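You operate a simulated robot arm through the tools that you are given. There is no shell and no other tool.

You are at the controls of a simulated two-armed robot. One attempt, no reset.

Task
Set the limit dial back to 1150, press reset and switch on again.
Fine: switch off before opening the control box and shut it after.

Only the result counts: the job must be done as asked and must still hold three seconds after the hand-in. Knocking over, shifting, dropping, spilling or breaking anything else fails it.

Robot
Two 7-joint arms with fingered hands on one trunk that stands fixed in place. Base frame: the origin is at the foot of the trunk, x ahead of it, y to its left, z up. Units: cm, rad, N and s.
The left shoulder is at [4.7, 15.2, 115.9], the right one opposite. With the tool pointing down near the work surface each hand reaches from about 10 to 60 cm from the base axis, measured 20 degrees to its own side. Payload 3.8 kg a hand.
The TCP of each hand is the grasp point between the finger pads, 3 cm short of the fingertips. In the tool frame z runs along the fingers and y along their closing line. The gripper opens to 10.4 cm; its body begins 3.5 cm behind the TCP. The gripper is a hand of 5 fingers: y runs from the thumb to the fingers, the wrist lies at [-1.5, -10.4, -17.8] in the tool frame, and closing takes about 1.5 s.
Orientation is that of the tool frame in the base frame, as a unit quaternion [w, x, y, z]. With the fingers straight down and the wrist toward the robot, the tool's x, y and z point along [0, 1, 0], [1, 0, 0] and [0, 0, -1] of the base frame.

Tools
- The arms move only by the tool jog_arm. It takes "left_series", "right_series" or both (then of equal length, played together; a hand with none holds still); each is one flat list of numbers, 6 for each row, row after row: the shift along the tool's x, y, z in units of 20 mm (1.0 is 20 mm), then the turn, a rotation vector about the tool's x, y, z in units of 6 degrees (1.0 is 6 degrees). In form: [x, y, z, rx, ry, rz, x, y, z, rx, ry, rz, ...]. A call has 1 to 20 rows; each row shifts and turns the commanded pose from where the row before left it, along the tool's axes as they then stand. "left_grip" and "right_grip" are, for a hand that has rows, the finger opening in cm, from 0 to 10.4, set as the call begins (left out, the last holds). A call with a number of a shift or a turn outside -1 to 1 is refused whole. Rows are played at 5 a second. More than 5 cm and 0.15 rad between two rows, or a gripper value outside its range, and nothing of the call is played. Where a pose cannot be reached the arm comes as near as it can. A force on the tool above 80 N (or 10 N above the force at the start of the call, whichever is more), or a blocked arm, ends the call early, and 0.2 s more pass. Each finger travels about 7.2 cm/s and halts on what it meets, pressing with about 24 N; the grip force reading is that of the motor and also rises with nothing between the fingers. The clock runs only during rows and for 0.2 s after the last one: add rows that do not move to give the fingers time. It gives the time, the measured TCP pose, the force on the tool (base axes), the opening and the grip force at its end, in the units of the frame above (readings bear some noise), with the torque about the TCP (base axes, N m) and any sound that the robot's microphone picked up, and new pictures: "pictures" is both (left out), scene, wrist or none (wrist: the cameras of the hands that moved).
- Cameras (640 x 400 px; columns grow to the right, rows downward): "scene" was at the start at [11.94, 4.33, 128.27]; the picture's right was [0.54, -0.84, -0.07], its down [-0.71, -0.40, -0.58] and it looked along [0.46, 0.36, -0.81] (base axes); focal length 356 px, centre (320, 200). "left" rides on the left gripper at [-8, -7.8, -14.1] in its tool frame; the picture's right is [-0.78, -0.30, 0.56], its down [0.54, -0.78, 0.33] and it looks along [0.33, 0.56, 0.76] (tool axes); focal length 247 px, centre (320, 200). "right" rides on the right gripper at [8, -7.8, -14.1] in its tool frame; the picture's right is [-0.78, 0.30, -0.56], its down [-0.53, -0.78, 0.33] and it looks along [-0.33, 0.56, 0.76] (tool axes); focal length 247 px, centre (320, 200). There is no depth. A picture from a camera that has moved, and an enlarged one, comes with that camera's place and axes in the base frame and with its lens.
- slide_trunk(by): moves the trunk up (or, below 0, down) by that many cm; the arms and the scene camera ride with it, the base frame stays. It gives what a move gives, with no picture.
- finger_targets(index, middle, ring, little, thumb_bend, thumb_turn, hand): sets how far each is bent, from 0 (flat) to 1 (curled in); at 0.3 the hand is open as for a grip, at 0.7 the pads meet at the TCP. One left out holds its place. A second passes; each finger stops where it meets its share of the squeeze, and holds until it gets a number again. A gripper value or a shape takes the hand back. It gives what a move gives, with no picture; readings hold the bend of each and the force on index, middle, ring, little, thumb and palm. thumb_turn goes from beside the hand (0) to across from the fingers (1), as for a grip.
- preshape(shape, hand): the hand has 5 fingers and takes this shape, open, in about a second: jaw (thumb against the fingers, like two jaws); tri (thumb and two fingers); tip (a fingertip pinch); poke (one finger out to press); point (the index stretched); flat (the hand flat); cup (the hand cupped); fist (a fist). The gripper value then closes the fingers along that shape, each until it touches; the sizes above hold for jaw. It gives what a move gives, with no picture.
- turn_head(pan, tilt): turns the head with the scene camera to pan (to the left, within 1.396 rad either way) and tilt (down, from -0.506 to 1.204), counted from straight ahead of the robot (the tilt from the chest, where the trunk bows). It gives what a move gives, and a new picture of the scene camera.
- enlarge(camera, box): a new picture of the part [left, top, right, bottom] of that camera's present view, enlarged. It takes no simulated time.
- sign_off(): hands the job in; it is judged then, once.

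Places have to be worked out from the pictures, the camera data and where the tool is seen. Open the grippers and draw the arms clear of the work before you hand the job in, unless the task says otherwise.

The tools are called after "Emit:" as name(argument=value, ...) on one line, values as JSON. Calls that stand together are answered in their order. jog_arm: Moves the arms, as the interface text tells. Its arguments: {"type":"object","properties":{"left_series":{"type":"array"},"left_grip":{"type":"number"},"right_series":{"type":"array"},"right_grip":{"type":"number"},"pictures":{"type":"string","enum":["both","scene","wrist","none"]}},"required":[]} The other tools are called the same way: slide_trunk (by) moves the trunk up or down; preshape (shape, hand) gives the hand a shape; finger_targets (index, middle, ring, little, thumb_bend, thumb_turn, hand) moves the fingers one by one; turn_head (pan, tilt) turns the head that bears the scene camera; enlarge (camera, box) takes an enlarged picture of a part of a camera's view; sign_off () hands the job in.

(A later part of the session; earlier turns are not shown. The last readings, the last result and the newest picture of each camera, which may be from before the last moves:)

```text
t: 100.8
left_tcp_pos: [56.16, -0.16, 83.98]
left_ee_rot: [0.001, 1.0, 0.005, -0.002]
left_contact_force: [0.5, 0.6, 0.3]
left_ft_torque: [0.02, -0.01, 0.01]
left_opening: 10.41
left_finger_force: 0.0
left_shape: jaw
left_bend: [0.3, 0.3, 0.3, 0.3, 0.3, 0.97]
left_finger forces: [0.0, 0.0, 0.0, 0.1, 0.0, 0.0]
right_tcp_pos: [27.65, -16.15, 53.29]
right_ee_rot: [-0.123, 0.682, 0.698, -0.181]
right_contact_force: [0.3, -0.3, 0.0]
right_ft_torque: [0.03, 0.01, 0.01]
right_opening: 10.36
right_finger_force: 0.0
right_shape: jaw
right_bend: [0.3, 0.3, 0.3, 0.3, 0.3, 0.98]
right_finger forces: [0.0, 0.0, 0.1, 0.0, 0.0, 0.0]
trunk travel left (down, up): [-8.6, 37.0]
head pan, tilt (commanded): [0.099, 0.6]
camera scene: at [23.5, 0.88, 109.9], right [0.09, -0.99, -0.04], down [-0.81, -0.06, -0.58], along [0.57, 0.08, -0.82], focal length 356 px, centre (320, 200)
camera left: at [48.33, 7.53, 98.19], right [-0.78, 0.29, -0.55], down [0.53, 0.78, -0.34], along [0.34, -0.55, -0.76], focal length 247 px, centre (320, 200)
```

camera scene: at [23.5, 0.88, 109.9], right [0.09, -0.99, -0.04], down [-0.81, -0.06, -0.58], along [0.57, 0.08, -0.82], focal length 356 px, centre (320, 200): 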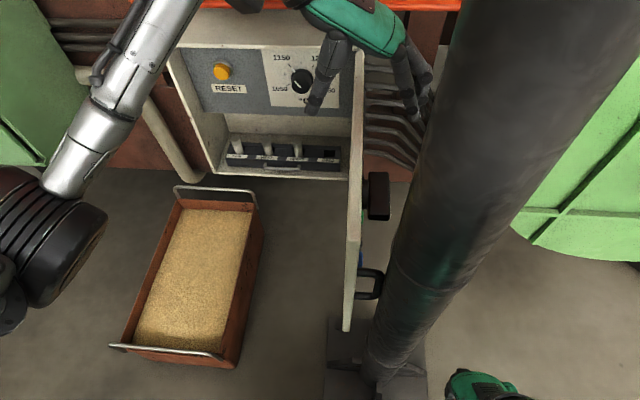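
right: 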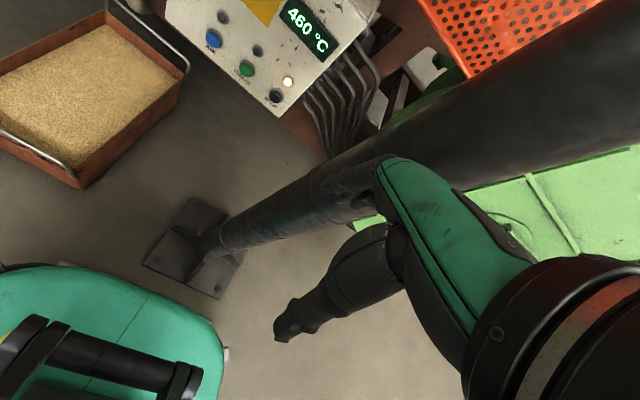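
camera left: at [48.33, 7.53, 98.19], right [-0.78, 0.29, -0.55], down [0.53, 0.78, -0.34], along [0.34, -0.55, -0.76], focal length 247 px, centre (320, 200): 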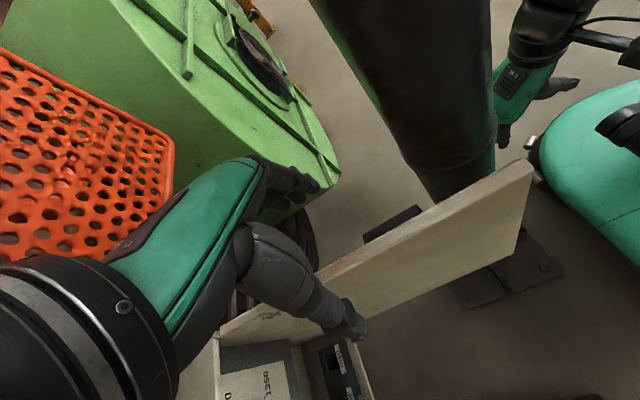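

The jaw is above the door, thumb on the inside and fingers outside. I shift 2 cm toward the hinge to stay clear of the rotary knob and lower 8 cm.

Emit:
jog_arm(left_series=[0.5, 0, 0, 0, 0, 0, 0.5, 0, 0.5, 0, 0, 0, 0, 0, 1, 0, 0, 0, 0, 0, 1, 0, 0, 0, 0, 0, 1, 0, 0, 0, 0, 0, 0.5, 0, 0, 0], pictures="both")

```text
t: 102.2
left_tcp_pos: [58.2, 0.03, 76.0]
left_ee_rot: [0.002, 1.0, 0.005, -0.001]
left_contact_force: [-0.2, 0.5, 0.9]
left_ft_torque: [-0.02, -0.04, -0.02]
left_opening: 10.38
left_finger_force: 0.0
left_shape: jaw
left_bend: [0.3, 0.3, 0.3, 0.3, 0.3, 0.97]
left_finger forces: [0.0, 0.0, 0.0, 0.0, 0.0, 0.0]
right_tcp_pos: [27.59, -16.14, 53.22]
right_ee_rot: [-0.124, 0.682, 0.698, -0.181]
right_contact_force: [-0.3, -0.2, 0.4]
right_ft_torque: [0.01, 0.01, -0.01]
right_opening: 10.39
right_finger_force: 0.1
right_shape: jaw
right_bend: [0.3, 0.3, 0.3, 0.3, 0.3, 0.98]
right_finger forces: [0.0, 0.1, 0.1, 0.0, 0.0, 0.1]
trunk travel left (down, up): [-8.6, 37.0]
head pan, tilt (commanded): [0.099, 0.6]
camera scene: at [23.49, 0.92, 109.9], right [0.09, -1.0, -0.03], down [-0.81, -0.06, -0.58], along [0.57, 0.08, -0.82], focal length 356 px, centre (320, 200)
camera left: at [50.25, 7.57, 90.13], right [-0.78, 0.29, -0.55], down [0.53, 0.78, -0.34], along [0.34, -0.55, -0.76], focal length 247 px, centre (320, 200)
```

scene: 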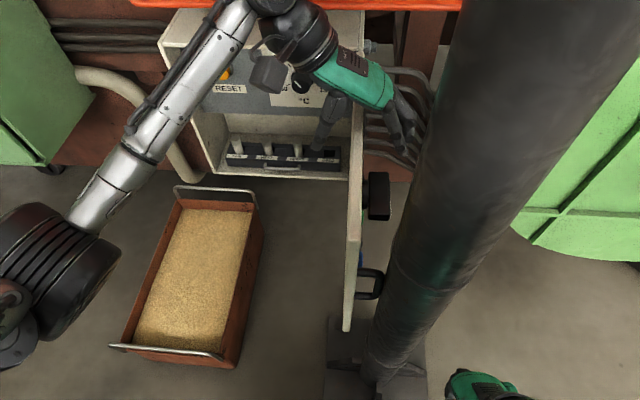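
left: 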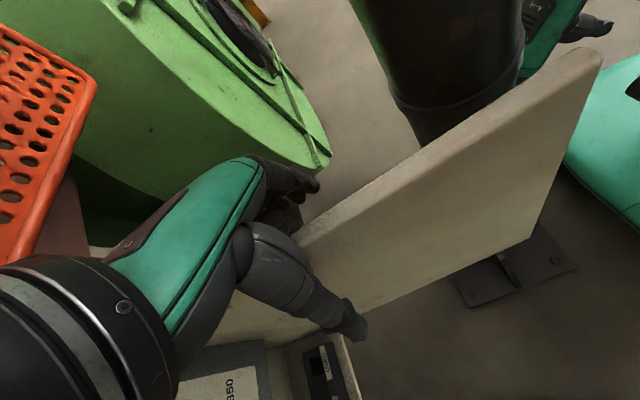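

The door's edge is between thumb and fingers. I now sweep left about 16 cm so the fingers push the door's outer face toward closed.

Emit:
jog_arm(left_series=[0.05, -1, 0, 0, 0, 0, 0.05, -1, 0, 0, 0, 0, 0.05, -1, 0, 0, 0, 0, 0.05, -1, 0, 0, 0, 0, 0.05, -1, 0, 0, 0, 0, 0.05, -1, 0, 0, 0, 0, 0.05, -1, 0, 0, 0, 0, 0.05, -1, 0, 0, 0, 0], pictures="both")

```text
t: 104.0
left_tcp_pos: [58.86, 15.79, 76.02]
left_ee_rot: [0.003, 1.0, 0.005, -0.002]
left_contact_force: [1.6, -2.8, 2.1]
left_ft_torque: [0.0, -0.05, -0.3]
left_opening: 10.38
left_finger_force: 0.1
left_shape: jaw
left_bend: [0.3, 0.3, 0.3, 0.29, 0.3, 0.99]
left_finger forces: [0.1, 0.0, 0.1, 3.5, 2.2, 0.0]
right_tcp_pos: [27.71, -16.14, 53.37]
right_ee_rot: [-0.124, 0.683, 0.697, -0.181]
right_contact_force: [0.5, 0.0, -0.7]
right_ft_torque: [0.03, 0.01, -0.01]
right_opening: 10.4
right_finger_force: 0.1
right_shape: jaw
right_bend: [0.3, 0.3, 0.3, 0.3, 0.3, 0.98]
right_finger forces: [0.0, 0.1, 0.0, 0.0, 0.1, 0.0]
trunk travel left (down, up): [-8.6, 37.0]
head pan, tilt (commanded): [0.099, 0.6]
camera scene: at [23.49, 0.86, 109.91], right [0.09, -1.0, -0.04], down [-0.81, -0.06, -0.58], along [0.57, 0.08, -0.82], focal length 356 px, centre (320, 200)
camera left: at [50.92, 23.52, 90.11], right [-0.78, 0.29, -0.56], down [0.53, 0.78, -0.34], along [0.34, -0.56, -0.76], focal length 247 px, centre (320, 200)
```

scene: 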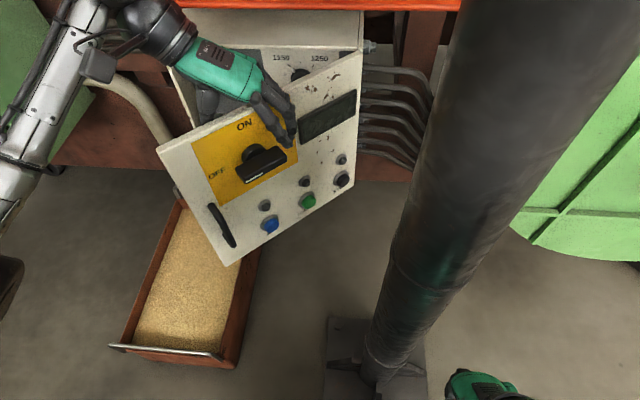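
left: 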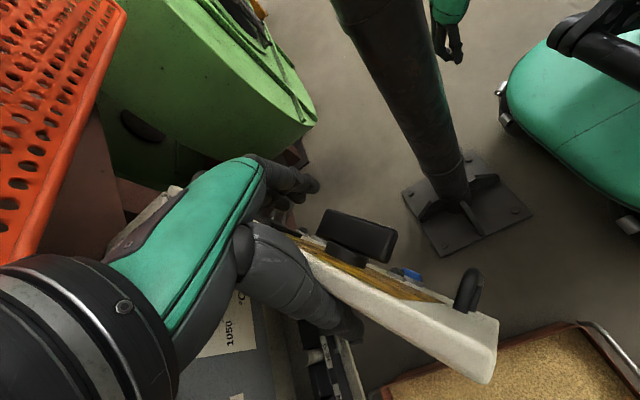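

The door is now about 38° open and the knob still points to OFF. I lift the hand off the top edge, pull back toward the robot, form the pointing shape and turn the hand forward again.

Emit:
jog_arm(left_series=[0, 0.15, -1, 0, 0, 0, 0, 0, -1, 0, 0, 0, 0, 0, -1, 0, 0, 0, 0, 0, -1, 0, 0, 0, 0, 0, -0.5, 0, 0, 0, -1, -0.5, 0, 0, 0, 0, -1, -0.5, 0, 0, 0, 0, -1, -0.5, 0, 0, 0, 0, -1, -0.5, 0, 0, 0, 0, -1, -0.5, 0, 0, 0, 0, -1, -0.5, 0, 0, 0, 0], pictures="none")

Emit:
preshape(shape="point", hand="left")

Emit:
finger_targets(hand="left", index=0.0)

Emit:
jog_arm(left_series=[0, 0, 0, 0, 0, -1, 0, 0, 0, 0, 0, -1, 0, 0, 0, 0, 0, -1, 0, 0, 0, 0, 0, -1, 0, 0, 0, 0, 0, -1, 0, 0, 0, 0, 0, -1, 0, 0, 0, 0, 0, -1, 0, 0, 0, 0, 0, -1, 0, 0, 0, 0, 0, -1, 0, 0, 0, 0, 0, -1, 0, 0, 0, 0, 0, -1, 0, 0, 0, 0, 0, -1, 0, 0, 0, 0, 0, -1, 0, 0, 0, 0, 0, -1, 0, 0, 0, 0, 0, -1], pictures="both")

```text
t: 106.4
left_tcp_pos: [46.62, 21.61, 85.02]
left_ee_rot: [0.003, 1.0, 0.005, -0.002]
left_contact_force: [-0.3, 0.1, -0.2]
left_ft_torque: [0.01, 0.01, 0.04]
left_opening: 10.39
left_finger_force: 0.1
left_shape: jaw
left_bend: [0.3, 0.3, 0.3, 0.3, 0.3, 0.98]
left_finger forces: [0.0, 0.1, 0.0, 0.0, 0.1, 0.1]
right_tcp_pos: [27.58, -16.15, 53.29]
right_ee_rot: [-0.124, 0.684, 0.696, -0.179]
right_contact_force: [-0.4, 0.0, -0.5]
right_ft_torque: [-0.01, 0.03, 0.01]
right_opening: 10.4
right_finger_force: 0.0
right_shape: jaw
right_bend: [0.3, 0.3, 0.3, 0.3, 0.3, 0.98]
right_finger forces: [0.0, 0.0, 0.0, 0.0, 0.0, 0.1]
trunk travel left (down, up): [-8.6, 37.0]
head pan, tilt (commanded): [0.099, 0.6]
```

```text
t: 107.3
left_tcp_pos: [46.71, 21.45, 85.14]
left_ee_rot: [0.002, 1.0, 0.006, -0.002]
left_contact_force: [-0.5, 0.1, -0.4]
left_ft_torque: [-0.01, -0.02, 0.02]
left_opening: 9.59
left_finger_force: 0.0
left_shape: point
left_bend: [0.2, 1.0, 1.0, 1.0, 0.98, 0.88]
left_finger forces: [0.0, 0.0, 0.0, 0.0, 0.0, 0.1]
right_tcp_pos: [27.46, -15.97, 53.26]
right_ee_rot: [-0.124, 0.682, 0.697, -0.181]
right_contact_force: [-0.4, 0.2, 0.1]
right_ft_torque: [-0.04, 0.0, 0.0]
right_opening: 10.39
right_finger_force: 0.1
right_shape: jaw
right_bend: [0.3, 0.3, 0.3, 0.3, 0.3, 0.98]
right_finger forces: [0.0, 0.0, 0.0, 0.0, 0.1, 0.0]
trunk travel left (down, up): [-8.6, 37.0]
head pan, tilt (commanded): [0.099, 0.6]
```

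```text
t: 108.3
left_tcp_pos: [46.7, 21.44, 85.05]
left_ee_rot: [0.001, 1.0, 0.005, -0.002]
left_contact_force: [0.3, 0.8, 0.1]
left_ft_torque: [0.0, -0.02, 0.04]
left_opening: 5.1
left_finger_force: 0.1
left_shape: fingers
left_bend: [0.0, 1.0, 1.0, 1.0, 0.98, 0.88]
left_finger forces: [0.0, 0.0, 0.1, 0.0, 0.0, 0.1]
right_tcp_pos: [27.72, -16.07, 53.36]
right_ee_rot: [-0.123, 0.682, 0.697, -0.181]
right_contact_force: [-1.2, -0.3, -0.6]
right_ft_torque: [0.0, 0.01, -0.01]
right_opening: 10.35
right_finger_force: 0.1
right_shape: jaw
right_bend: [0.3, 0.3, 0.3, 0.3, 0.3, 0.98]
right_finger forces: [0.1, 0.0, 0.0, 0.0, 0.1, 0.1]
trunk travel left (down, up): [-8.6, 37.0]
head pan, tilt (commanded): [0.099, 0.6]
```

```text
t: 111.5
left_tcp_pos: [46.67, 21.52, 85.02]
left_ee_rot: [0.0, 0.703, 0.711, -0.002]
left_contact_force: [-0.2, -0.8, -0.2]
left_ft_torque: [-0.04, -0.01, -0.01]
left_opening: 5.08
left_finger_force: 0.0
left_shape: fingers
left_bend: [0.0, 1.0, 1.0, 1.0, 0.98, 0.88]
left_finger forces: [0.0, 0.0, 0.0, 0.0, 0.0, 0.0]
right_tcp_pos: [27.55, -16.05, 53.23]
right_ee_rot: [-0.124, 0.682, 0.698, -0.18]
right_contact_force: [0.0, -0.2, -0.3]
right_ft_torque: [0.0, 0.0, 0.01]
right_opening: 10.36
right_finger_force: 0.1
right_shape: jaw
right_bend: [0.3, 0.3, 0.3, 0.3, 0.3, 0.98]
right_finger forces: [0.0, 0.0, 0.0, 0.0, 0.1, 0.0]
trunk travel left (down, up): [-8.6, 37.0]
head pan, tilt (commanded): [0.099, 0.6]
camera scene: at [23.5, 0.92, 109.89], right [0.09, -1.0, -0.03], down [-0.81, -0.06, -0.58], along [0.57, 0.08, -0.82], focal length 356 px, centre (320, 200)
camera left: at [39.28, 13.38, 99.18], right [-0.29, -0.78, -0.55], down [-0.78, 0.52, -0.33], along [0.55, 0.34, -0.76], focal length 247 px, centre (320, 200)
```

scene: 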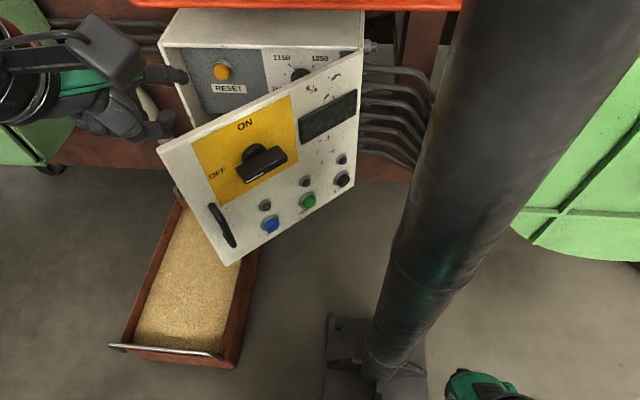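
left: 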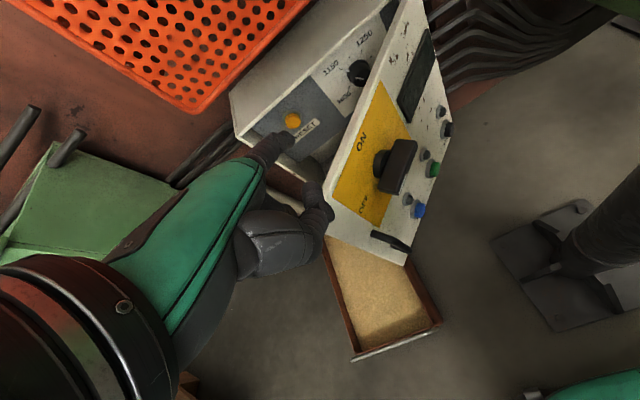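

The hand faces forward again, above the door, which stands at about 40°. I move back 4 cm and down 11 cm so the fingertip comes to the door's outer face near its free edge, above the handle and clear of the knob.

Emit:
jog_arm(left_series=[0.2, -0.95, 0, 0, 0, 0, 0.4, -0.95, 0, 0, 0, 0, 0.4, 0, 0.8, 0, 0, 0, 0, 0, 1, 0, 0, 0, 0, 0, 1, 0, 0, 0, 0, 0, 1, 0, 0, 0, 0, 0, 1, 0, 0, 0, 0, 0, 0.8, 0, 0, 0], pictures="both")

```text
t: 113.3
left_tcp_pos: [45.96, 23.65, 74.53]
left_ee_rot: [0.001, 0.703, 0.711, -0.001]
left_contact_force: [0.1, -1.3, 4.8]
left_ft_torque: [-0.05, -0.28, 0.06]
left_opening: 5.23
left_finger_force: 2.7
left_shape: fingers
left_bend: [0.0, 1.0, 1.0, 1.0, 0.98, 0.87]
left_finger forces: [4.4, 0.0, 0.0, 0.0, 0.9, 0.0]
left hand out of reach, approached as far as the arm can: row 1, 2, 4
right_tcp_pos: [27.58, -16.12, 53.31]
right_ee_rot: [-0.123, 0.683, 0.697, -0.18]
right_contact_force: [0.3, 0.5, -0.4]
right_ft_torque: [-0.04, -0.01, -0.03]
right_opening: 10.39
right_finger_force: 0.1
right_shape: jaw
right_bend: [0.3, 0.3, 0.3, 0.3, 0.3, 0.98]
right_finger forces: [0.0, 0.0, 0.1, 0.0, 0.0, 0.1]
trunk travel left (down, up): [-8.6, 37.0]
head pan, tilt (commanded): [0.099, 0.6]
camera scene: at [23.4, 0.91, 109.94], right [0.09, -1.0, -0.03], down [-0.81, -0.06, -0.58], along [0.57, 0.08, -0.81], focal length 356 px, centre (320, 200)
camera left: at [38.48, 15.54, 88.67], right [-0.29, -0.78, -0.55], down [-0.78, 0.53, -0.33], along [0.55, 0.34, -0.76], focal length 247 px, centre (320, 200)
```

scene: 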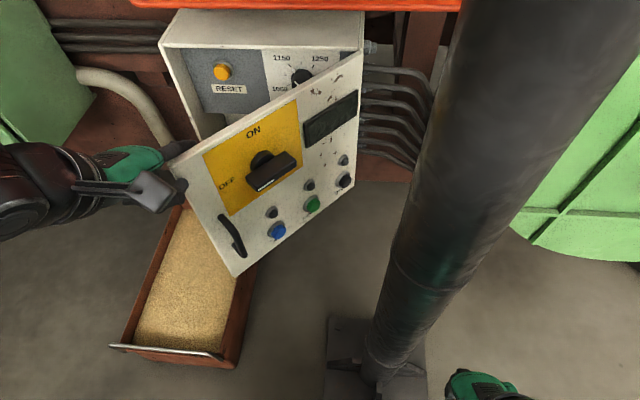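
left: 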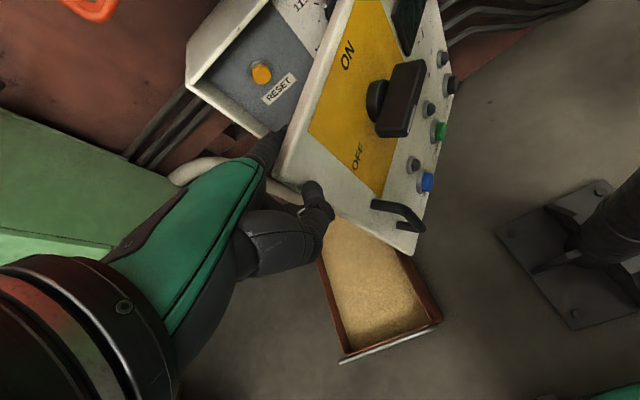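

The index landed on the door's top corner (about 5 N), because the arm couldn't go further back. I raise the hand, curl everything into a fist instead, then lower the fist on the outer side to push the free edge.

Emit:
jog_arm(left_series=[0, 0, -1, 0, 0, 0, 0, 0, -1, 0, 0, 0, 0, 0, -0.5, 0, 0, 0], pictures="none")

Emit:
preshape(shape="fist", hand="left")

Emit:
jog_arm(left_series=[0, 0, 1, 0, 0, 0, 0, 0, 1, 0, 0, 0, 0, 0, 1, 0, 0, 0, 0, 0, 1, 0, 0, 0], pictures="both")

```text
t: 114.1
left_tcp_pos: [46.13, 23.72, 79.31]
left_ee_rot: [-0.002, 0.703, 0.711, -0.004]
left_contact_force: [-0.2, -0.7, 0.8]
left_ft_torque: [0.0, 0.0, -0.04]
left_opening: 5.08
left_finger_force: 0.1
left_shape: fingers
left_bend: [0.0, 1.0, 1.0, 1.0, 0.98, 0.87]
left_finger forces: [0.0, 0.0, 0.1, 0.0, 0.0, 0.0]
right_tcp_pos: [27.63, -16.07, 53.2]
right_ee_rot: [-0.124, 0.682, 0.698, -0.181]
right_contact_force: [0.5, -0.7, 0.4]
right_ft_torque: [0.01, 0.01, 0.01]
right_opening: 10.36
right_finger_force: 0.0
right_shape: jaw
right_bend: [0.3, 0.3, 0.3, 0.3, 0.3, 0.98]
right_finger forces: [0.1, 0.0, 0.0, 0.0, 0.0, 0.0]
trunk travel left (down, up): [-8.6, 37.0]
head pan, tilt (commanded): [0.099, 0.6]
```

```text
t: 115.0
left_tcp_pos: [46.25, 23.69, 79.39]
left_ee_rot: [-0.001, 0.703, 0.711, -0.003]
left_contact_force: [-0.3, 0.9, 0.5]
left_ft_torque: [-0.03, -0.01, 0.01]
left_opening: 0.02
left_finger_force: 0.0
left_shape: fist
left_bend: [1.0, 1.0, 1.0, 1.0, 0.86, 0.85]
left_finger forces: [0.0, 0.0, 0.0, 0.0, 0.0, 0.1]
right_tcp_pos: [27.64, -16.14, 53.34]
right_ee_rot: [-0.123, 0.682, 0.698, -0.182]
right_contact_force: [0.0, 0.2, 0.0]
right_ft_torque: [0.05, -0.01, 0.02]
right_opening: 10.38
right_finger_force: 0.1
right_shape: jaw
right_bend: [0.3, 0.3, 0.3, 0.3, 0.3, 0.98]
right_finger forces: [0.1, 0.0, 0.0, 0.0, 0.1, 0.1]
trunk travel left (down, up): [-8.6, 37.0]
head pan, tilt (commanded): [0.099, 0.6]
```

```text
t: 116.0
left_tcp_pos: [46.04, 23.74, 71.38]
left_ee_rot: [0.0, 0.704, 0.711, -0.002]
left_contact_force: [-0.1, 0.1, 0.1]
left_ft_torque: [-0.05, 0.0, -0.01]
left_opening: 0.01
left_finger_force: 0.1
left_shape: fist
left_bend: [1.0, 1.0, 1.0, 1.0, 0.86, 0.85]
left_finger forces: [0.0, 0.0, 0.0, 0.0, 0.0, 0.0]
right_tcp_pos: [27.66, -16.0, 53.32]
right_ee_rot: [-0.124, 0.683, 0.697, -0.181]
right_contact_force: [-0.1, 0.3, -0.9]
right_ft_torque: [-0.03, 0.0, 0.01]
right_opening: 10.38
right_finger_force: 0.1
right_shape: jaw
right_bend: [0.3, 0.3, 0.3, 0.3, 0.3, 0.98]
right_finger forces: [0.0, 0.0, 0.1, 0.1, 0.0, 0.0]
trunk travel left (down, up): [-8.6, 37.0]
head pan, tilt (commanded): [0.099, 0.6]
camera scene: at [23.49, 0.94, 109.9], right [0.09, -1.0, -0.03], down [-0.81, -0.06, -0.58], along [0.57, 0.08, -0.82], focal length 356 px, centre (320, 200)
camera left: at [38.53, 15.61, 85.54], right [-0.29, -0.78, -0.55], down [-0.78, 0.53, -0.33], along [0.55, 0.34, -0.76], focal length 247 px, centre (320, 200)
```

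scene: 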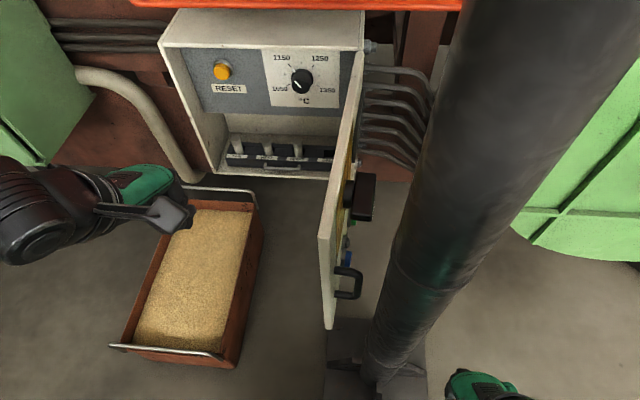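
left: 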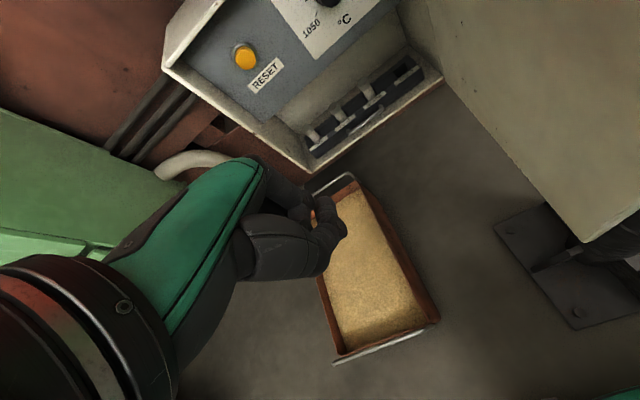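

Curling the index dragged the door back open to about 84°, so it swings very freely. I'll repeat the straddle push, this time changing to a fist only well above the door. First: raise and turn the hand back to the straddle orientation.

Emit:
jog_arm(left_series=[0, 0, -1, 0, 0, 1, 0, 0, -1, 0, 0, 1, 0, 0, -1, 0, 0, 1, 0, 0, -1, 0, 0, 1, 0, 0, -1, 0, 0, 1, 0, 0, -1, 0, 0, 1, 0, 0, -0.5, 0, 0, 1, 0, 0, 0, 0, 0, 1, 0, 0, 0, 0, 0, 1, 0, 0, 0, 0, 0, 1, 0, 0, 0, 0, 0, 1, 0, 0, 0, 0, 0, 1, 0, 0, 0, 0, 0, 1, 0, 0, 0, 0, 0, 1, 0, 0, 0, 0, 0, 1], pictures="none")

Emit:
preshape(shape="jaw", hand="left")

Emit:
jog_arm(left_series=[0.51, 0.95, 0, 0, 0, 0, 0.51, 0.95, 0, 0, 0, 0, 0.51, 0.95, 0, 0, 0, 0, 0.51, 0.95, 0, 0, 0, 0, 0.51, 0.95, 0, 0, 0, 0, 0.51, 0.95, 0, 0, 0, 0, 0.51, 0.95, 0, 0, 0, 0, 0.51, 0.95, 0, 0, 0, 0, 0.51, 0.95, 0, 0, 0, 0, 0.51, 0.95, 0, 0, 0, 0, 0.51, 0.95, 0, 0, 0, 0, 0.51, 0.95, 0, 0, 0, 0], left_grip=10.4, pictures="both")

```text
t: 119.2
left_tcp_pos: [46.04, 23.75, 84.45]
left_ee_rot: [0.002, 1.0, 0.004, -0.002]
left_contact_force: [-0.1, -0.7, 0.5]
left_ft_torque: [0.01, 0.03, -0.01]
left_opening: 0.0
left_finger_force: 0.0
left_shape: fist
left_bend: [1.0, 1.0, 1.0, 1.0, 0.86, 0.85]
left_finger forces: [0.1, 0.1, 0.0, 0.0, 0.0, 0.1]
right_tcp_pos: [27.64, -16.03, 53.19]
right_ee_rot: [-0.124, 0.682, 0.698, -0.181]
right_contact_force: [0.5, -0.4, 0.4]
right_ft_torque: [-0.02, -0.03, 0.01]
right_opening: 10.37
right_finger_force: 0.2
right_shape: jaw
right_bend: [0.3, 0.3, 0.3, 0.3, 0.3, 0.98]
right_finger forces: [0.1, 0.0, 0.0, 0.0, 0.0, 0.0]
trunk travel left (down, up): [-8.6, 37.0]
head pan, tilt (commanded): [0.099, 0.6]
```

```text
t: 120.1
left_tcp_pos: [45.92, 23.72, 84.35]
left_ee_rot: [0.002, 1.0, 0.005, -0.002]
left_contact_force: [-0.6, -0.1, 0.1]
left_ft_torque: [0.0, 0.0, 0.0]
left_opening: 10.34
left_finger_force: 0.1
left_shape: jaw
left_bend: [0.3, 0.3, 0.3, 0.3, 0.3, 0.97]
left_finger forces: [0.0, 0.1, 0.0, 0.1, 0.0, 0.1]
right_tcp_pos: [27.56, -16.11, 53.24]
right_ee_rot: [-0.124, 0.683, 0.697, -0.18]
right_contact_force: [0.6, 0.4, 0.4]
right_ft_torque: [0.02, -0.01, 0.02]
right_opening: 10.38
right_finger_force: 0.0
right_shape: jaw
right_bend: [0.3, 0.3, 0.3, 0.3, 0.3, 0.98]
right_finger forces: [0.1, 0.0, 0.1, 0.0, 0.1, 0.0]
trunk travel left (down, up): [-8.6, 37.0]
head pan, tilt (commanded): [0.099, 0.6]
```

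```text
t: 122.7
left_tcp_pos: [58.43, 1.1, 84.37]
left_ee_rot: [0.001, 1.0, 0.005, -0.001]
left_contact_force: [-0.2, -0.3, 0.1]
left_ft_torque: [0.01, -0.03, -0.02]
left_opening: 10.33
left_finger_force: 0.1
left_shape: jaw
left_bend: [0.3, 0.3, 0.3, 0.3, 0.3, 0.97]
left_finger forces: [0.0, 0.0, 0.0, 0.0, 0.1, 0.0]
right_tcp_pos: [27.63, -16.15, 53.23]
right_ee_rot: [-0.123, 0.683, 0.697, -0.181]
right_contact_force: [0.6, -0.2, 0.6]
right_ft_torque: [-0.01, 0.02, 0.0]
right_opening: 10.41
right_finger_force: 0.1
right_shape: jaw
right_bend: [0.3, 0.3, 0.3, 0.3, 0.3, 0.98]
right_finger forces: [0.0, 0.0, 0.1, 0.0, 0.0, 0.1]
trunk travel left (down, up): [-8.6, 37.0]
head pan, tilt (commanded): [0.099, 0.6]
camera scene: at [23.38, 0.98, 109.92], right [0.09, -0.99, -0.03], down [-0.81, -0.06, -0.58], along [0.57, 0.08, -0.82], focal length 356 px, centre (320, 200)
camera left: at [50.56, 8.75, 98.64], right [-0.78, 0.29, -0.55], down [0.53, 0.78, -0.34], along [0.34, -0.55, -0.76], focal length 247 px, centre (320, 200)
```

scene: 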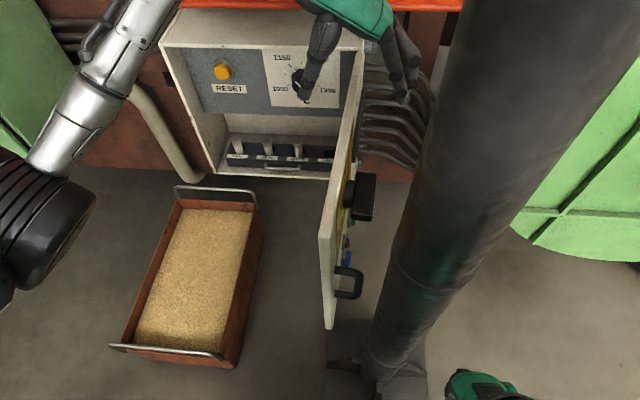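
left: 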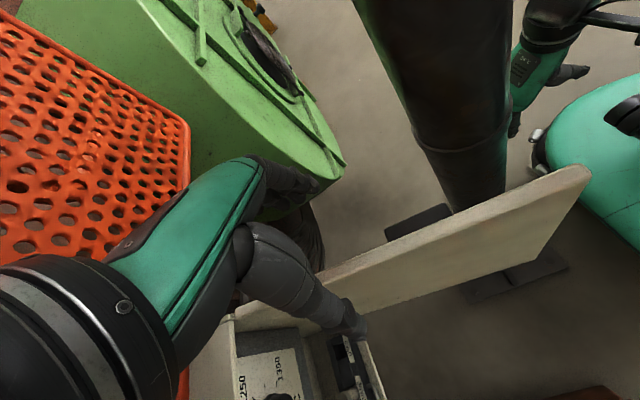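

Positioned above the door again. I lower 8 cm to straddle it and sweep left 14.5 cm as before.

Emit:
jog_arm(left_series=[0, 0, 1, 0, 0, 0, 0, 0, 1, 0, 0, 0, 0, 0, 1, 0, 0, 0, 0, 0, 1, 0, 0, 0, 0.04, -1, 0, 0, 0, 0, 0.04, -1, 0, 0, 0, 0, 0.04, -1, 0, 0, 0, 0, 0.04, -1, 0, 0, 0, 0, 0.04, -1, 0, 0, 0, 0, 0.04, -1, 0, 0, 0, 0, 0.04, -1, 0, 0, 0, 0, 0.04, -0.3, 0, 0, 0, 0], pictures="scene")

```text
t: 125.3
left_tcp_pos: [58.92, 15.62, 76.31]
left_ee_rot: [0.002, 1.0, 0.005, -0.002]
left_contact_force: [1.7, -0.9, 0.0]
left_ft_torque: [0.05, 0.0, -0.15]
left_opening: 10.4
left_finger_force: 0.1
left_shape: jaw
left_bend: [0.3, 0.3, 0.3, 0.3, 0.3, 0.98]
left_finger forces: [0.0, 0.1, 0.1, 1.2, 0.9, 0.0]
right_tcp_pos: [27.56, -16.02, 53.15]
right_ee_rot: [-0.123, 0.682, 0.698, -0.181]
right_contact_force: [-1.2, -0.2, -0.1]
right_ft_torque: [-0.01, -0.02, 0.01]
right_opening: 10.42
right_finger_force: 0.1
right_shape: jaw
right_bend: [0.3, 0.3, 0.3, 0.3, 0.3, 0.98]
right_finger forces: [0.0, 0.1, 0.0, 0.1, 0.0, 0.0]
trunk travel left (down, up): [-8.6, 37.0]
head pan, tilt (commanded): [0.099, 0.6]
camera scene: at [23.49, 0.9, 109.9], right [0.09, -1.0, -0.03], down [-0.81, -0.06, -0.58], along [0.57, 0.08, -0.82], focal length 356 px, centre (320, 200)
```

scene: 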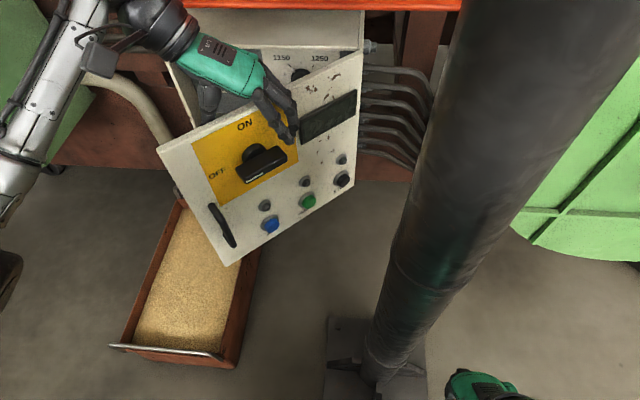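

The door is back at about 40°. I lift off, retreat left and back well clear of the door, and only then make a fist and turn the hand forward.

Emit:
jog_arm(left_series=[0, 0.15, -1, 0, 0, 0, 0, 0, -1, 0, 0, 0, 0, 0, -1, 0, 0, 0, 0, 0, -1, 0, 0, 0, 0, 0, -0.5, 0, 0, 0, -0.9, -1, 0, 0, 0, 0, -0.9, -1, 0, 0, 0, 0, -0.9, -1, 0, 0, 0, 0, -0.9, -1, 0, 0, 0, 0, -0.9, -1, 0, 0, 0, 0, -0.9, -1, 0, 0, 0, 0, -0.9, -1, 0, 0, 0, 0, -0.9, -0.8, 0, 0, 0, 0], pictures="none")

Emit:
preshape(shape="fist", hand="left")

Emit:
jog_arm(left_series=[0, 0, 0, 0, 0, -1, 0, 0, 0, 0, 0, -1, 0, 0, 0, 0, 0, -1, 0, 0, 0, 0, 0, -1, 0, 0, 0, 0, 0, -1, 0, 0, 0, 0, 0, -1, 0, 0, 0, 0, 0, -1, 0, 0, 0, 0, 0, -1, 0, 0, 0, 0, 0, -1, 0, 0, 0, 0, 0, -1, 0, 0, 0, 0, 0, -1, 0, 0, 0, 0, 0, -1, 0, 0, 0, 0, 0, -1, 0, 0, 0, 0, 0, -1, 0, 0, 0, 0, 0, -1], pictures="both")

```text
t: 128.1
left_tcp_pos: [44.41, 30.76, 85.3]
left_ee_rot: [0.002, 1.0, 0.005, -0.002]
left_contact_force: [0.1, -0.1, -0.2]
left_ft_torque: [-0.03, -0.01, -0.02]
left_opening: 10.37
left_finger_force: 0.0
left_shape: jaw
left_bend: [0.3, 0.3, 0.3, 0.3, 0.3, 0.98]
left_finger forces: [0.1, 0.1, 0.0, 0.0, 0.0, 0.1]
right_tcp_pos: [27.62, -16.19, 53.21]
right_ee_rot: [-0.123, 0.683, 0.697, -0.181]
right_contact_force: [-0.8, 0.0, -0.3]
right_ft_torque: [-0.02, 0.01, -0.02]
right_opening: 10.39
right_finger_force: 0.0
right_shape: jaw
right_bend: [0.3, 0.3, 0.3, 0.3, 0.3, 0.98]
right_finger forces: [0.0, 0.0, 0.0, 0.0, 0.0, 0.0]
trunk travel left (down, up): [-8.6, 37.0]
head pan, tilt (commanded): [0.099, 0.6]
```

```text
t: 129.0
left_tcp_pos: [44.5, 30.76, 85.35]
left_ee_rot: [0.002, 1.0, 0.006, -0.002]
left_contact_force: [-0.5, 0.5, 0.3]
left_ft_torque: [-0.01, 0.02, 0.02]
left_opening: 0.0
left_finger_force: 0.1
left_shape: fist
left_bend: [1.0, 1.0, 1.0, 1.0, 0.86, 0.85]
left_finger forces: [0.1, 0.0, 0.0, 0.0, 0.1, 0.0]
right_tcp_pos: [27.62, -16.16, 53.27]
right_ee_rot: [-0.124, 0.682, 0.698, -0.181]
right_contact_force: [0.1, 0.0, -0.4]
right_ft_torque: [-0.03, -0.01, 0.02]
right_opening: 10.38
right_finger_force: 0.1
right_shape: jaw
right_bend: [0.3, 0.3, 0.3, 0.3, 0.3, 0.98]
right_finger forces: [0.0, 0.1, 0.0, 0.1, 0.1, 0.1]
trunk travel left (down, up): [-8.6, 37.0]
head pan, tilt (commanded): [0.099, 0.6]
```

```text
t: 132.2
left_tcp_pos: [44.4, 30.79, 85.3]
left_ee_rot: [-0.001, 0.703, 0.711, -0.004]
left_contact_force: [0.3, 0.0, -0.3]
left_ft_torque: [0.0, 0.02, 0.02]
left_opening: 0.0
left_finger_force: 0.1
left_shape: fist
left_bend: [1.0, 1.0, 1.0, 1.0, 0.86, 0.85]
left_finger forces: [0.1, 0.0, 0.1, 0.0, 0.0, 0.0]
right_tcp_pos: [27.75, -16.06, 53.11]
right_ee_rot: [-0.123, 0.683, 0.697, -0.181]
right_contact_force: [0.6, 0.4, -0.3]
right_ft_torque: [0.0, -0.02, -0.01]
right_opening: 10.4
right_finger_force: 0.0
right_shape: jaw
right_bend: [0.3, 0.3, 0.3, 0.3, 0.3, 0.98]
right_finger forces: [0.0, 0.0, 0.1, 0.0, 0.1, 0.1]
trunk travel left (down, up): [-8.6, 37.0]
head pan, tilt (commanded): [0.099, 0.6]
camera scene: at [23.48, 0.92, 109.9], right [0.09, -1.0, -0.03], down [-0.81, -0.06, -0.58], along [0.57, 0.08, -0.82], focal length 356 px, centre (320, 200)
camera left: at [37.04, 22.7, 99.57], right [-0.29, -0.78, -0.55], down [-0.79, 0.52, -0.33], along [0.55, 0.34, -0.77], focal length 247 px, centre (320, 200)
```

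scene: 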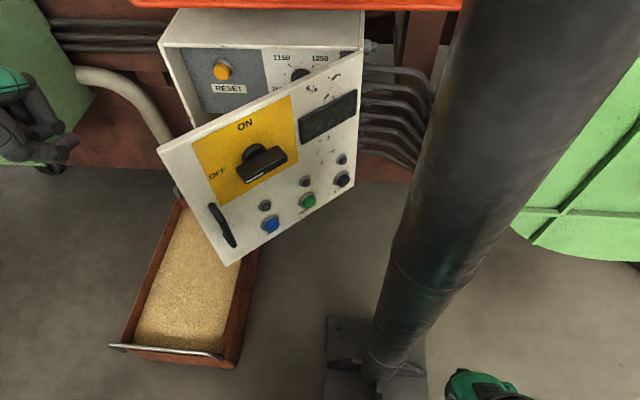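
left: 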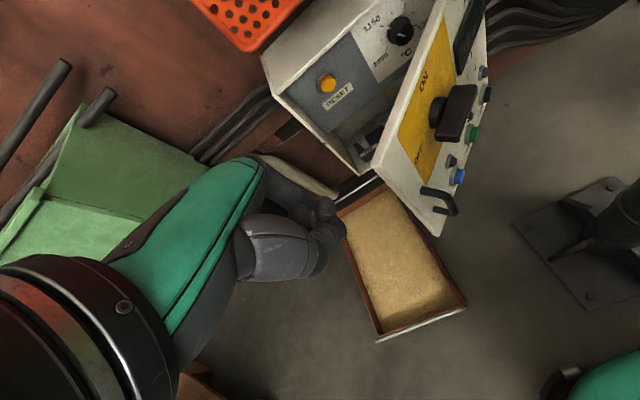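

The door stays at about 40°. I lower the fist to z≈71 left of the free edge and turn the head to keep both in view.

Emit:
jog_arm(left_series=[0, 0, 1, 0, 0, 0, 0, 0, 1, 0, 0, 0, 0, 0, 1, 0, 0, 0, 0, 0, 1, 0, 0, 0, 0, 0, 1, 0, 0, 0, 0, 0, 1, 0, 0, 0, 0, 0, 1, 0, 0, 0], pictures="none")

Emit:
turn_head(pan=0.4, tilt=0.5)

```text
t: 133.8
left_tcp_pos: [44.45, 30.62, 71.31]
left_ee_rot: [0.001, 0.704, 0.71, -0.003]
left_contact_force: [-0.7, 0.2, 0.8]
left_ft_torque: [-0.01, -0.04, 0.01]
left_opening: 0.0
left_finger_force: 0.0
left_shape: fist
left_bend: [1.0, 1.0, 1.0, 1.0, 0.86, 0.85]
left_finger forces: [0.0, 0.1, 0.0, 0.0, 0.0, 0.0]
right_tcp_pos: [27.62, -16.13, 53.2]
right_ee_rot: [-0.125, 0.683, 0.697, -0.181]
right_contact_force: [-1.0, 1.2, 0.4]
right_ft_torque: [0.0, -0.01, 0.02]
right_opening: 10.38
right_finger_force: 0.1
right_shape: jaw
right_bend: [0.3, 0.3, 0.3, 0.3, 0.3, 0.98]
right_finger forces: [0.0, 0.0, 0.1, 0.0, 0.0, 0.0]
trunk travel left (down, up): [-8.6, 37.0]
head pan, tilt (commanded): [0.099, 0.6]
```

```text
t: 134.6
left_tcp_pos: [44.5, 30.74, 71.4]
left_ee_rot: [-0.001, 0.704, 0.711, -0.003]
left_contact_force: [0.3, 0.5, 0.1]
left_ft_torque: [0.01, -0.02, 0.0]
left_opening: 0.02
left_finger_force: 0.0
left_shape: fist
left_bend: [1.0, 1.0, 1.0, 1.0, 0.86, 0.85]
left_finger forces: [0.1, 0.0, 0.0, 0.0, 0.1, 0.0]
right_tcp_pos: [27.55, -16.16, 53.26]
right_ee_rot: [-0.124, 0.682, 0.698, -0.182]
right_contact_force: [0.5, 0.3, 1.1]
right_ft_torque: [0.02, -0.01, 0.0]
right_opening: 10.4
right_finger_force: 0.1
right_shape: jaw
right_bend: [0.3, 0.3, 0.3, 0.3, 0.3, 0.98]
right_finger forces: [0.1, 0.0, 0.0, 0.0, 0.1, 0.1]
trunk travel left (down, up): [-8.6, 37.0]
head pan, tilt (commanded): [0.4, 0.499]
camera scene: at [23.41, 3.59, 110.89], right [0.36, -0.92, -0.14], down [-0.72, -0.19, -0.67], along [0.59, 0.34, -0.73], focal length 356 px, centre (320, 200)
```

scene: 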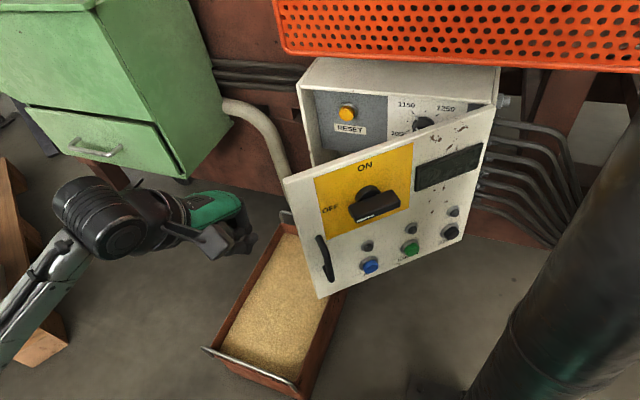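

The fist is just left of the free edge, on the robot side. I shift right 4 cm so it overlaps the edge, then push forward 12 cm, drifting left as the door swings shut.

Emit:
jog_arm(left_series=[-1, 0, 0, 0, 0, 0, -1, 0.1, 0, 0, 0, 0, 0.15, 1, 0, 0, 0, 0, 0.2, 1, 0, 0, 0, 0, 0.2, 1, 0, 0, 0, 0, 0.2, 1, 0, 0, 0, 0, 0.2, 1, 0, 0, 0, 0, 0.2, 1, 0, 0, 0, 0], pictures="both")

```text
t: 136.4
left_tcp_pos: [56.47, 29.89, 71.51]
left_ee_rot: [0.0, 0.7, 0.714, 0.0]
left_contact_force: [-26.9, 41.8, 11.6]
left_ft_torque: [-0.37, 0.03, -0.16]
left_opening: 9.61
left_finger_force: 0.1
left_shape: fist
left_bend: [1.0, 1.0, 1.0, 1.0, 0.76, 0.94]
left_finger forces: [19.5, 0.1, 0.1, 0.0, 27.4, 2.7]
right_tcp_pos: [27.57, -15.94, 53.6]
right_ee_rot: [-0.12, 0.684, 0.696, -0.181]
right_contact_force: [0.2, 0.0, -0.1]
right_ft_torque: [-0.04, 0.02, 0.01]
right_opening: 10.39
right_finger_force: 0.0
right_shape: jaw
right_bend: [0.3, 0.3, 0.3, 0.3, 0.3, 0.98]
right_finger forces: [0.0, 0.0, 0.1, 0.0, 0.0, 0.0]
trunk travel left (down, up): [-8.6, 37.0]
head pan, tilt (commanded): [0.4, 0.499]
camera scene: at [22.97, 4.2, 110.99], right [0.37, -0.92, -0.13], down [-0.72, -0.19, -0.67], along [0.59, 0.34, -0.73], focal length 356 px, centre (320, 200)
camera left: at [48.98, 21.71, 85.64], right [-0.28, -0.78, -0.56], down [-0.79, 0.52, -0.33], along [0.55, 0.34, -0.76], focal length 247 px, centre (320, 200)
```

scene: 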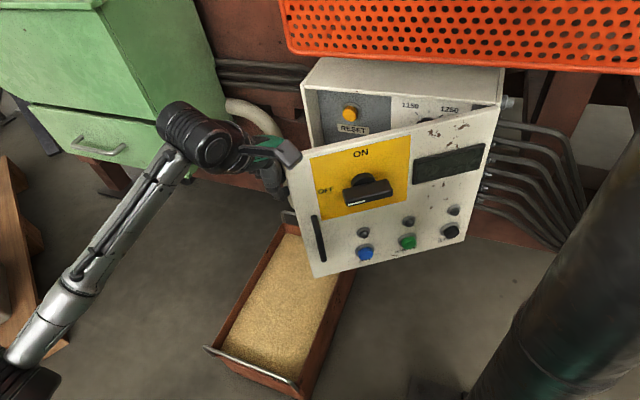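
left: 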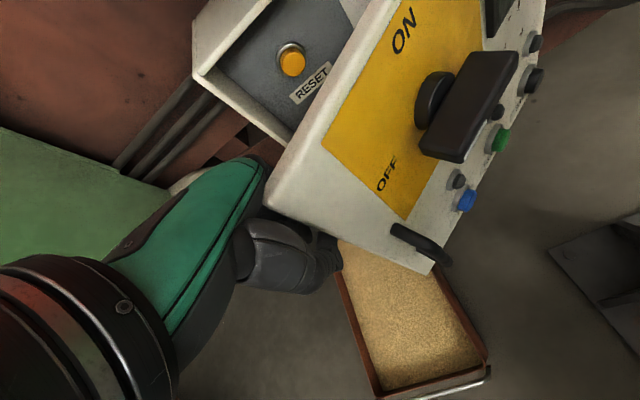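

The door is now about 29° but its edge is wedged against my hand's right side (about 50 N). I back off 3 cm, move 4 cm right so the fist is squarely on the outer face, and look.

Emit:
jog_arm(left_series=[0.1, -0.5, 0, 0, 0, 0, 0, -1, 0, 0, 0, 0, 0, -0.6, 0, 0, 0, 0, -0.7, 0, 0, 0, 0, 0, -1, 0, 0, 0, 0, 0, -0.5, 0, 0, 0, 0, 0], pictures="both")

```text
t: 137.8
left_tcp_pos: [52.19, 25.26, 71.42]
left_ee_rot: [0.0, 0.703, 0.711, -0.002]
left_contact_force: [-28.1, 26.6, 3.3]
left_ft_torque: [-1.53, -1.54, -1.08]
left_opening: 9.63
left_finger_force: 0.1
left_shape: fist
left_bend: [1.0, 1.0, 1.0, 1.0, 0.86, 0.88]
left_finger forces: [0.0, 0.0, 0.0, 0.0, 37.6, 0.1]
right_tcp_pos: [27.42, -15.92, 53.43]
right_ee_rot: [-0.121, 0.683, 0.698, -0.18]
right_contact_force: [0.0, -0.4, 1.3]
right_ft_torque: [-0.04, 0.0, 0.01]
right_opening: 10.37
right_finger_force: 0.1
right_shape: jaw
right_bend: [0.3, 0.3, 0.3, 0.3, 0.3, 0.98]
right_finger forces: [0.0, 0.0, 0.1, 0.0, 0.0, 0.1]
trunk travel left (down, up): [-8.6, 37.0]
head pan, tilt (commanded): [0.4, 0.499]
camera scene: at [22.95, 4.02, 110.99], right [0.37, -0.92, -0.13], down [-0.72, -0.19, -0.67], along [0.59, 0.34, -0.73], focal length 356 px, centre (320, 200)
camera left: at [44.73, 17.17, 85.63], right [-0.29, -0.78, -0.55], down [-0.78, 0.52, -0.33], along [0.55, 0.34, -0.76], focal length 247 px, centre (320, 200)
```

scene: 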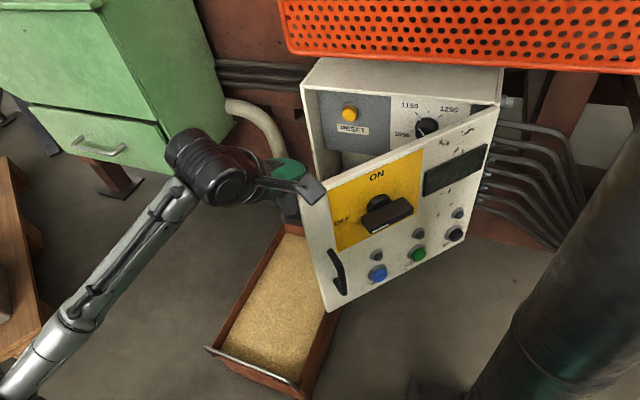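
left: 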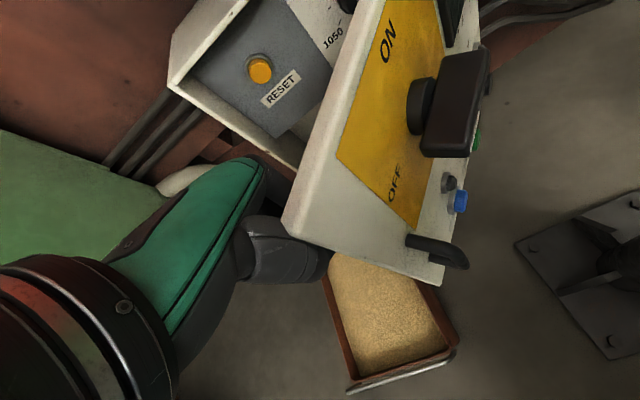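

The fist's front is still inside the free edge, pinching the thumb. I'll relieve it by moving left, go straight back to x≈45.5, and only then shift right in front of the outer face.

Emit:
jog_arm(left_series=[0.8, 0, 0, 0, 0, 0, 0.3, -0.8, 0, 0, 0, 0, 0, -1, 0, 0, 0, 0, 0, -1, 0, 0, 0, 0, 0, -0.8, 0, 0, 0, 0, -0.5, -0.1, 0, 0, 0, 0, -1, 0, 0, 0, 0, 0, -0.8, 0, 0, 0, 0, 0], pictures="both")

```text
t: 139.6
left_tcp_pos: [45.14, 22.34, 71.31]
left_ee_rot: [-0.001, 0.704, 0.711, -0.003]
left_contact_force: [0.5, -0.7, -0.5]
left_ft_torque: [0.01, 0.0, -0.01]
left_opening: 9.6
left_finger_force: 0.1
left_shape: fist
left_bend: [1.0, 1.0, 1.0, 1.0, 0.86, 0.85]
left_finger forces: [0.1, 0.0, 0.0, 0.0, 0.1, 0.0]
right_tcp_pos: [27.62, -16.13, 53.21]
right_ee_rot: [-0.123, 0.682, 0.698, -0.181]
right_contact_force: [-0.1, 0.5, 0.0]
right_ft_torque: [0.0, -0.03, -0.03]
right_opening: 10.39
right_finger_force: 0.0
right_shape: jaw
right_bend: [0.3, 0.3, 0.3, 0.3, 0.3, 0.98]
right_finger forces: [0.0, 0.0, 0.1, 0.0, 0.0, 0.1]
trunk travel left (down, up): [-8.6, 37.0]
head pan, tilt (commanded): [0.4, 0.499]
camera scene: at [23.42, 3.58, 110.89], right [0.36, -0.92, -0.14], down [-0.72, -0.19, -0.67], along [0.59, 0.34, -0.73], focal length 356 px, centre (320, 200)
camera left: at [37.64, 14.32, 85.59], right [-0.29, -0.78, -0.55], down [-0.78, 0.53, -0.33], along [0.55, 0.34, -0.77], focal length 247 px, centre (320, 200)
```

scene: 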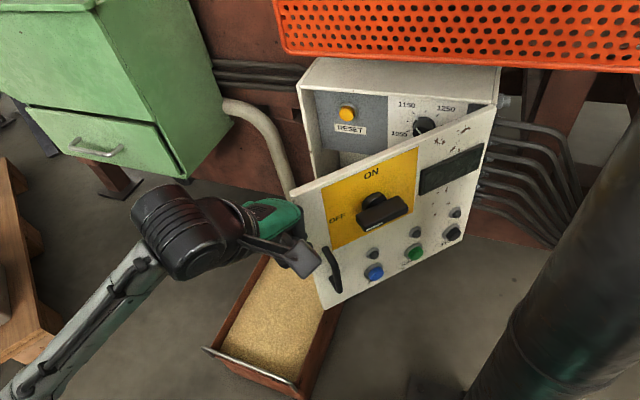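
left: 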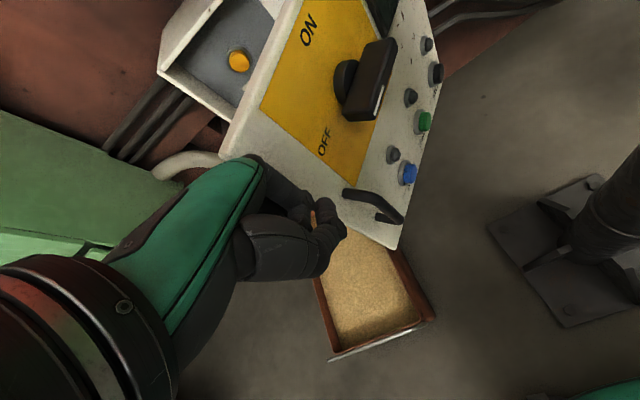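

The fist is now in front of the outer face with no contact (door about 42°). I push forward and left along the door's closing arc.

Emit:
jog_arm(left_series=[-0.1, 1, 0, 0, 0, 0, 0, 1, 0, 0, 0, 0, 0.5, 0.9, 0, 0, 0, 0, 0.55, 0.9, 0, 0, 0, 0, 0.55, 0.9, 0, 0, 0, 0], pictures="both")

```text
t: 140.1
left_tcp_pos: [47.69, 24.25, 71.37]
left_ee_rot: [-0.013, 0.687, 0.727, 0.004]
left_contact_force: [-71.1, 76.9, 13.4]
left_ft_torque: [-4.52, -4.78, 3.28]
left_opening: 9.58
left_finger_force: 0.0
left_shape: fist
left_bend: [1.0, 1.0, 1.0, 1.0, 0.86, 0.85]
left_finger forces: [0.0, 103.7, 0.0, 0.1, 0.0, 0.0]
right_tcp_pos: [27.25, -15.92, 53.62]
right_ee_rot: [-0.119, 0.685, 0.696, -0.179]
right_contact_force: [0.5, 0.3, 0.0]
right_ft_torque: [0.04, 0.03, 0.01]
right_opening: 10.39
right_finger_force: 0.0
right_shape: jaw
right_bend: [0.3, 0.3, 0.3, 0.3, 0.3, 0.98]
right_finger forces: [0.0, 0.0, 0.1, 0.1, 0.0, 0.0]
trunk travel left (down, up): [-8.6, 37.0]
head pan, tilt (commanded): [0.4, 0.499]
stopped in row 2 (left hand): the force on the tool passed its limit at 97 N (the readings are from after the stop); the commanded pose is now the measured one
camera scene: at [22.34, 4.67, 111.13], right [0.37, -0.92, -0.13], down [-0.71, -0.2, -0.67], along [0.6, 0.34, -0.73], focal length 356 px, centre (320, 200)
camera left: at [40.82, 15.45, 85.47], right [-0.26, -0.78, -0.57], down [-0.81, 0.5, -0.31], along [0.52, 0.38, -0.76], focal length 247 px, centre (320, 200)
```

scene: 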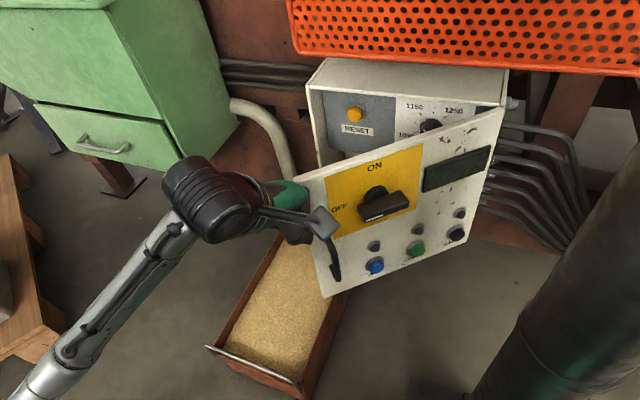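
left: 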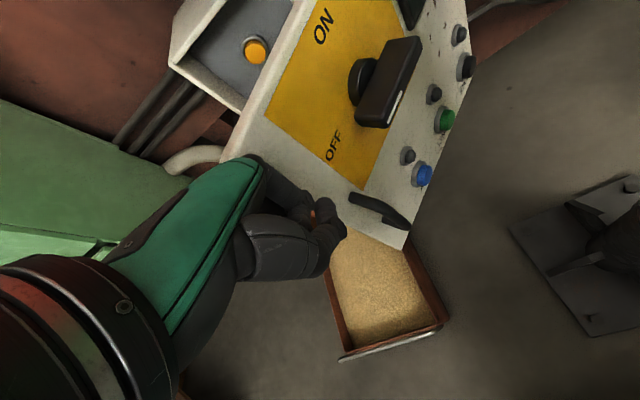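

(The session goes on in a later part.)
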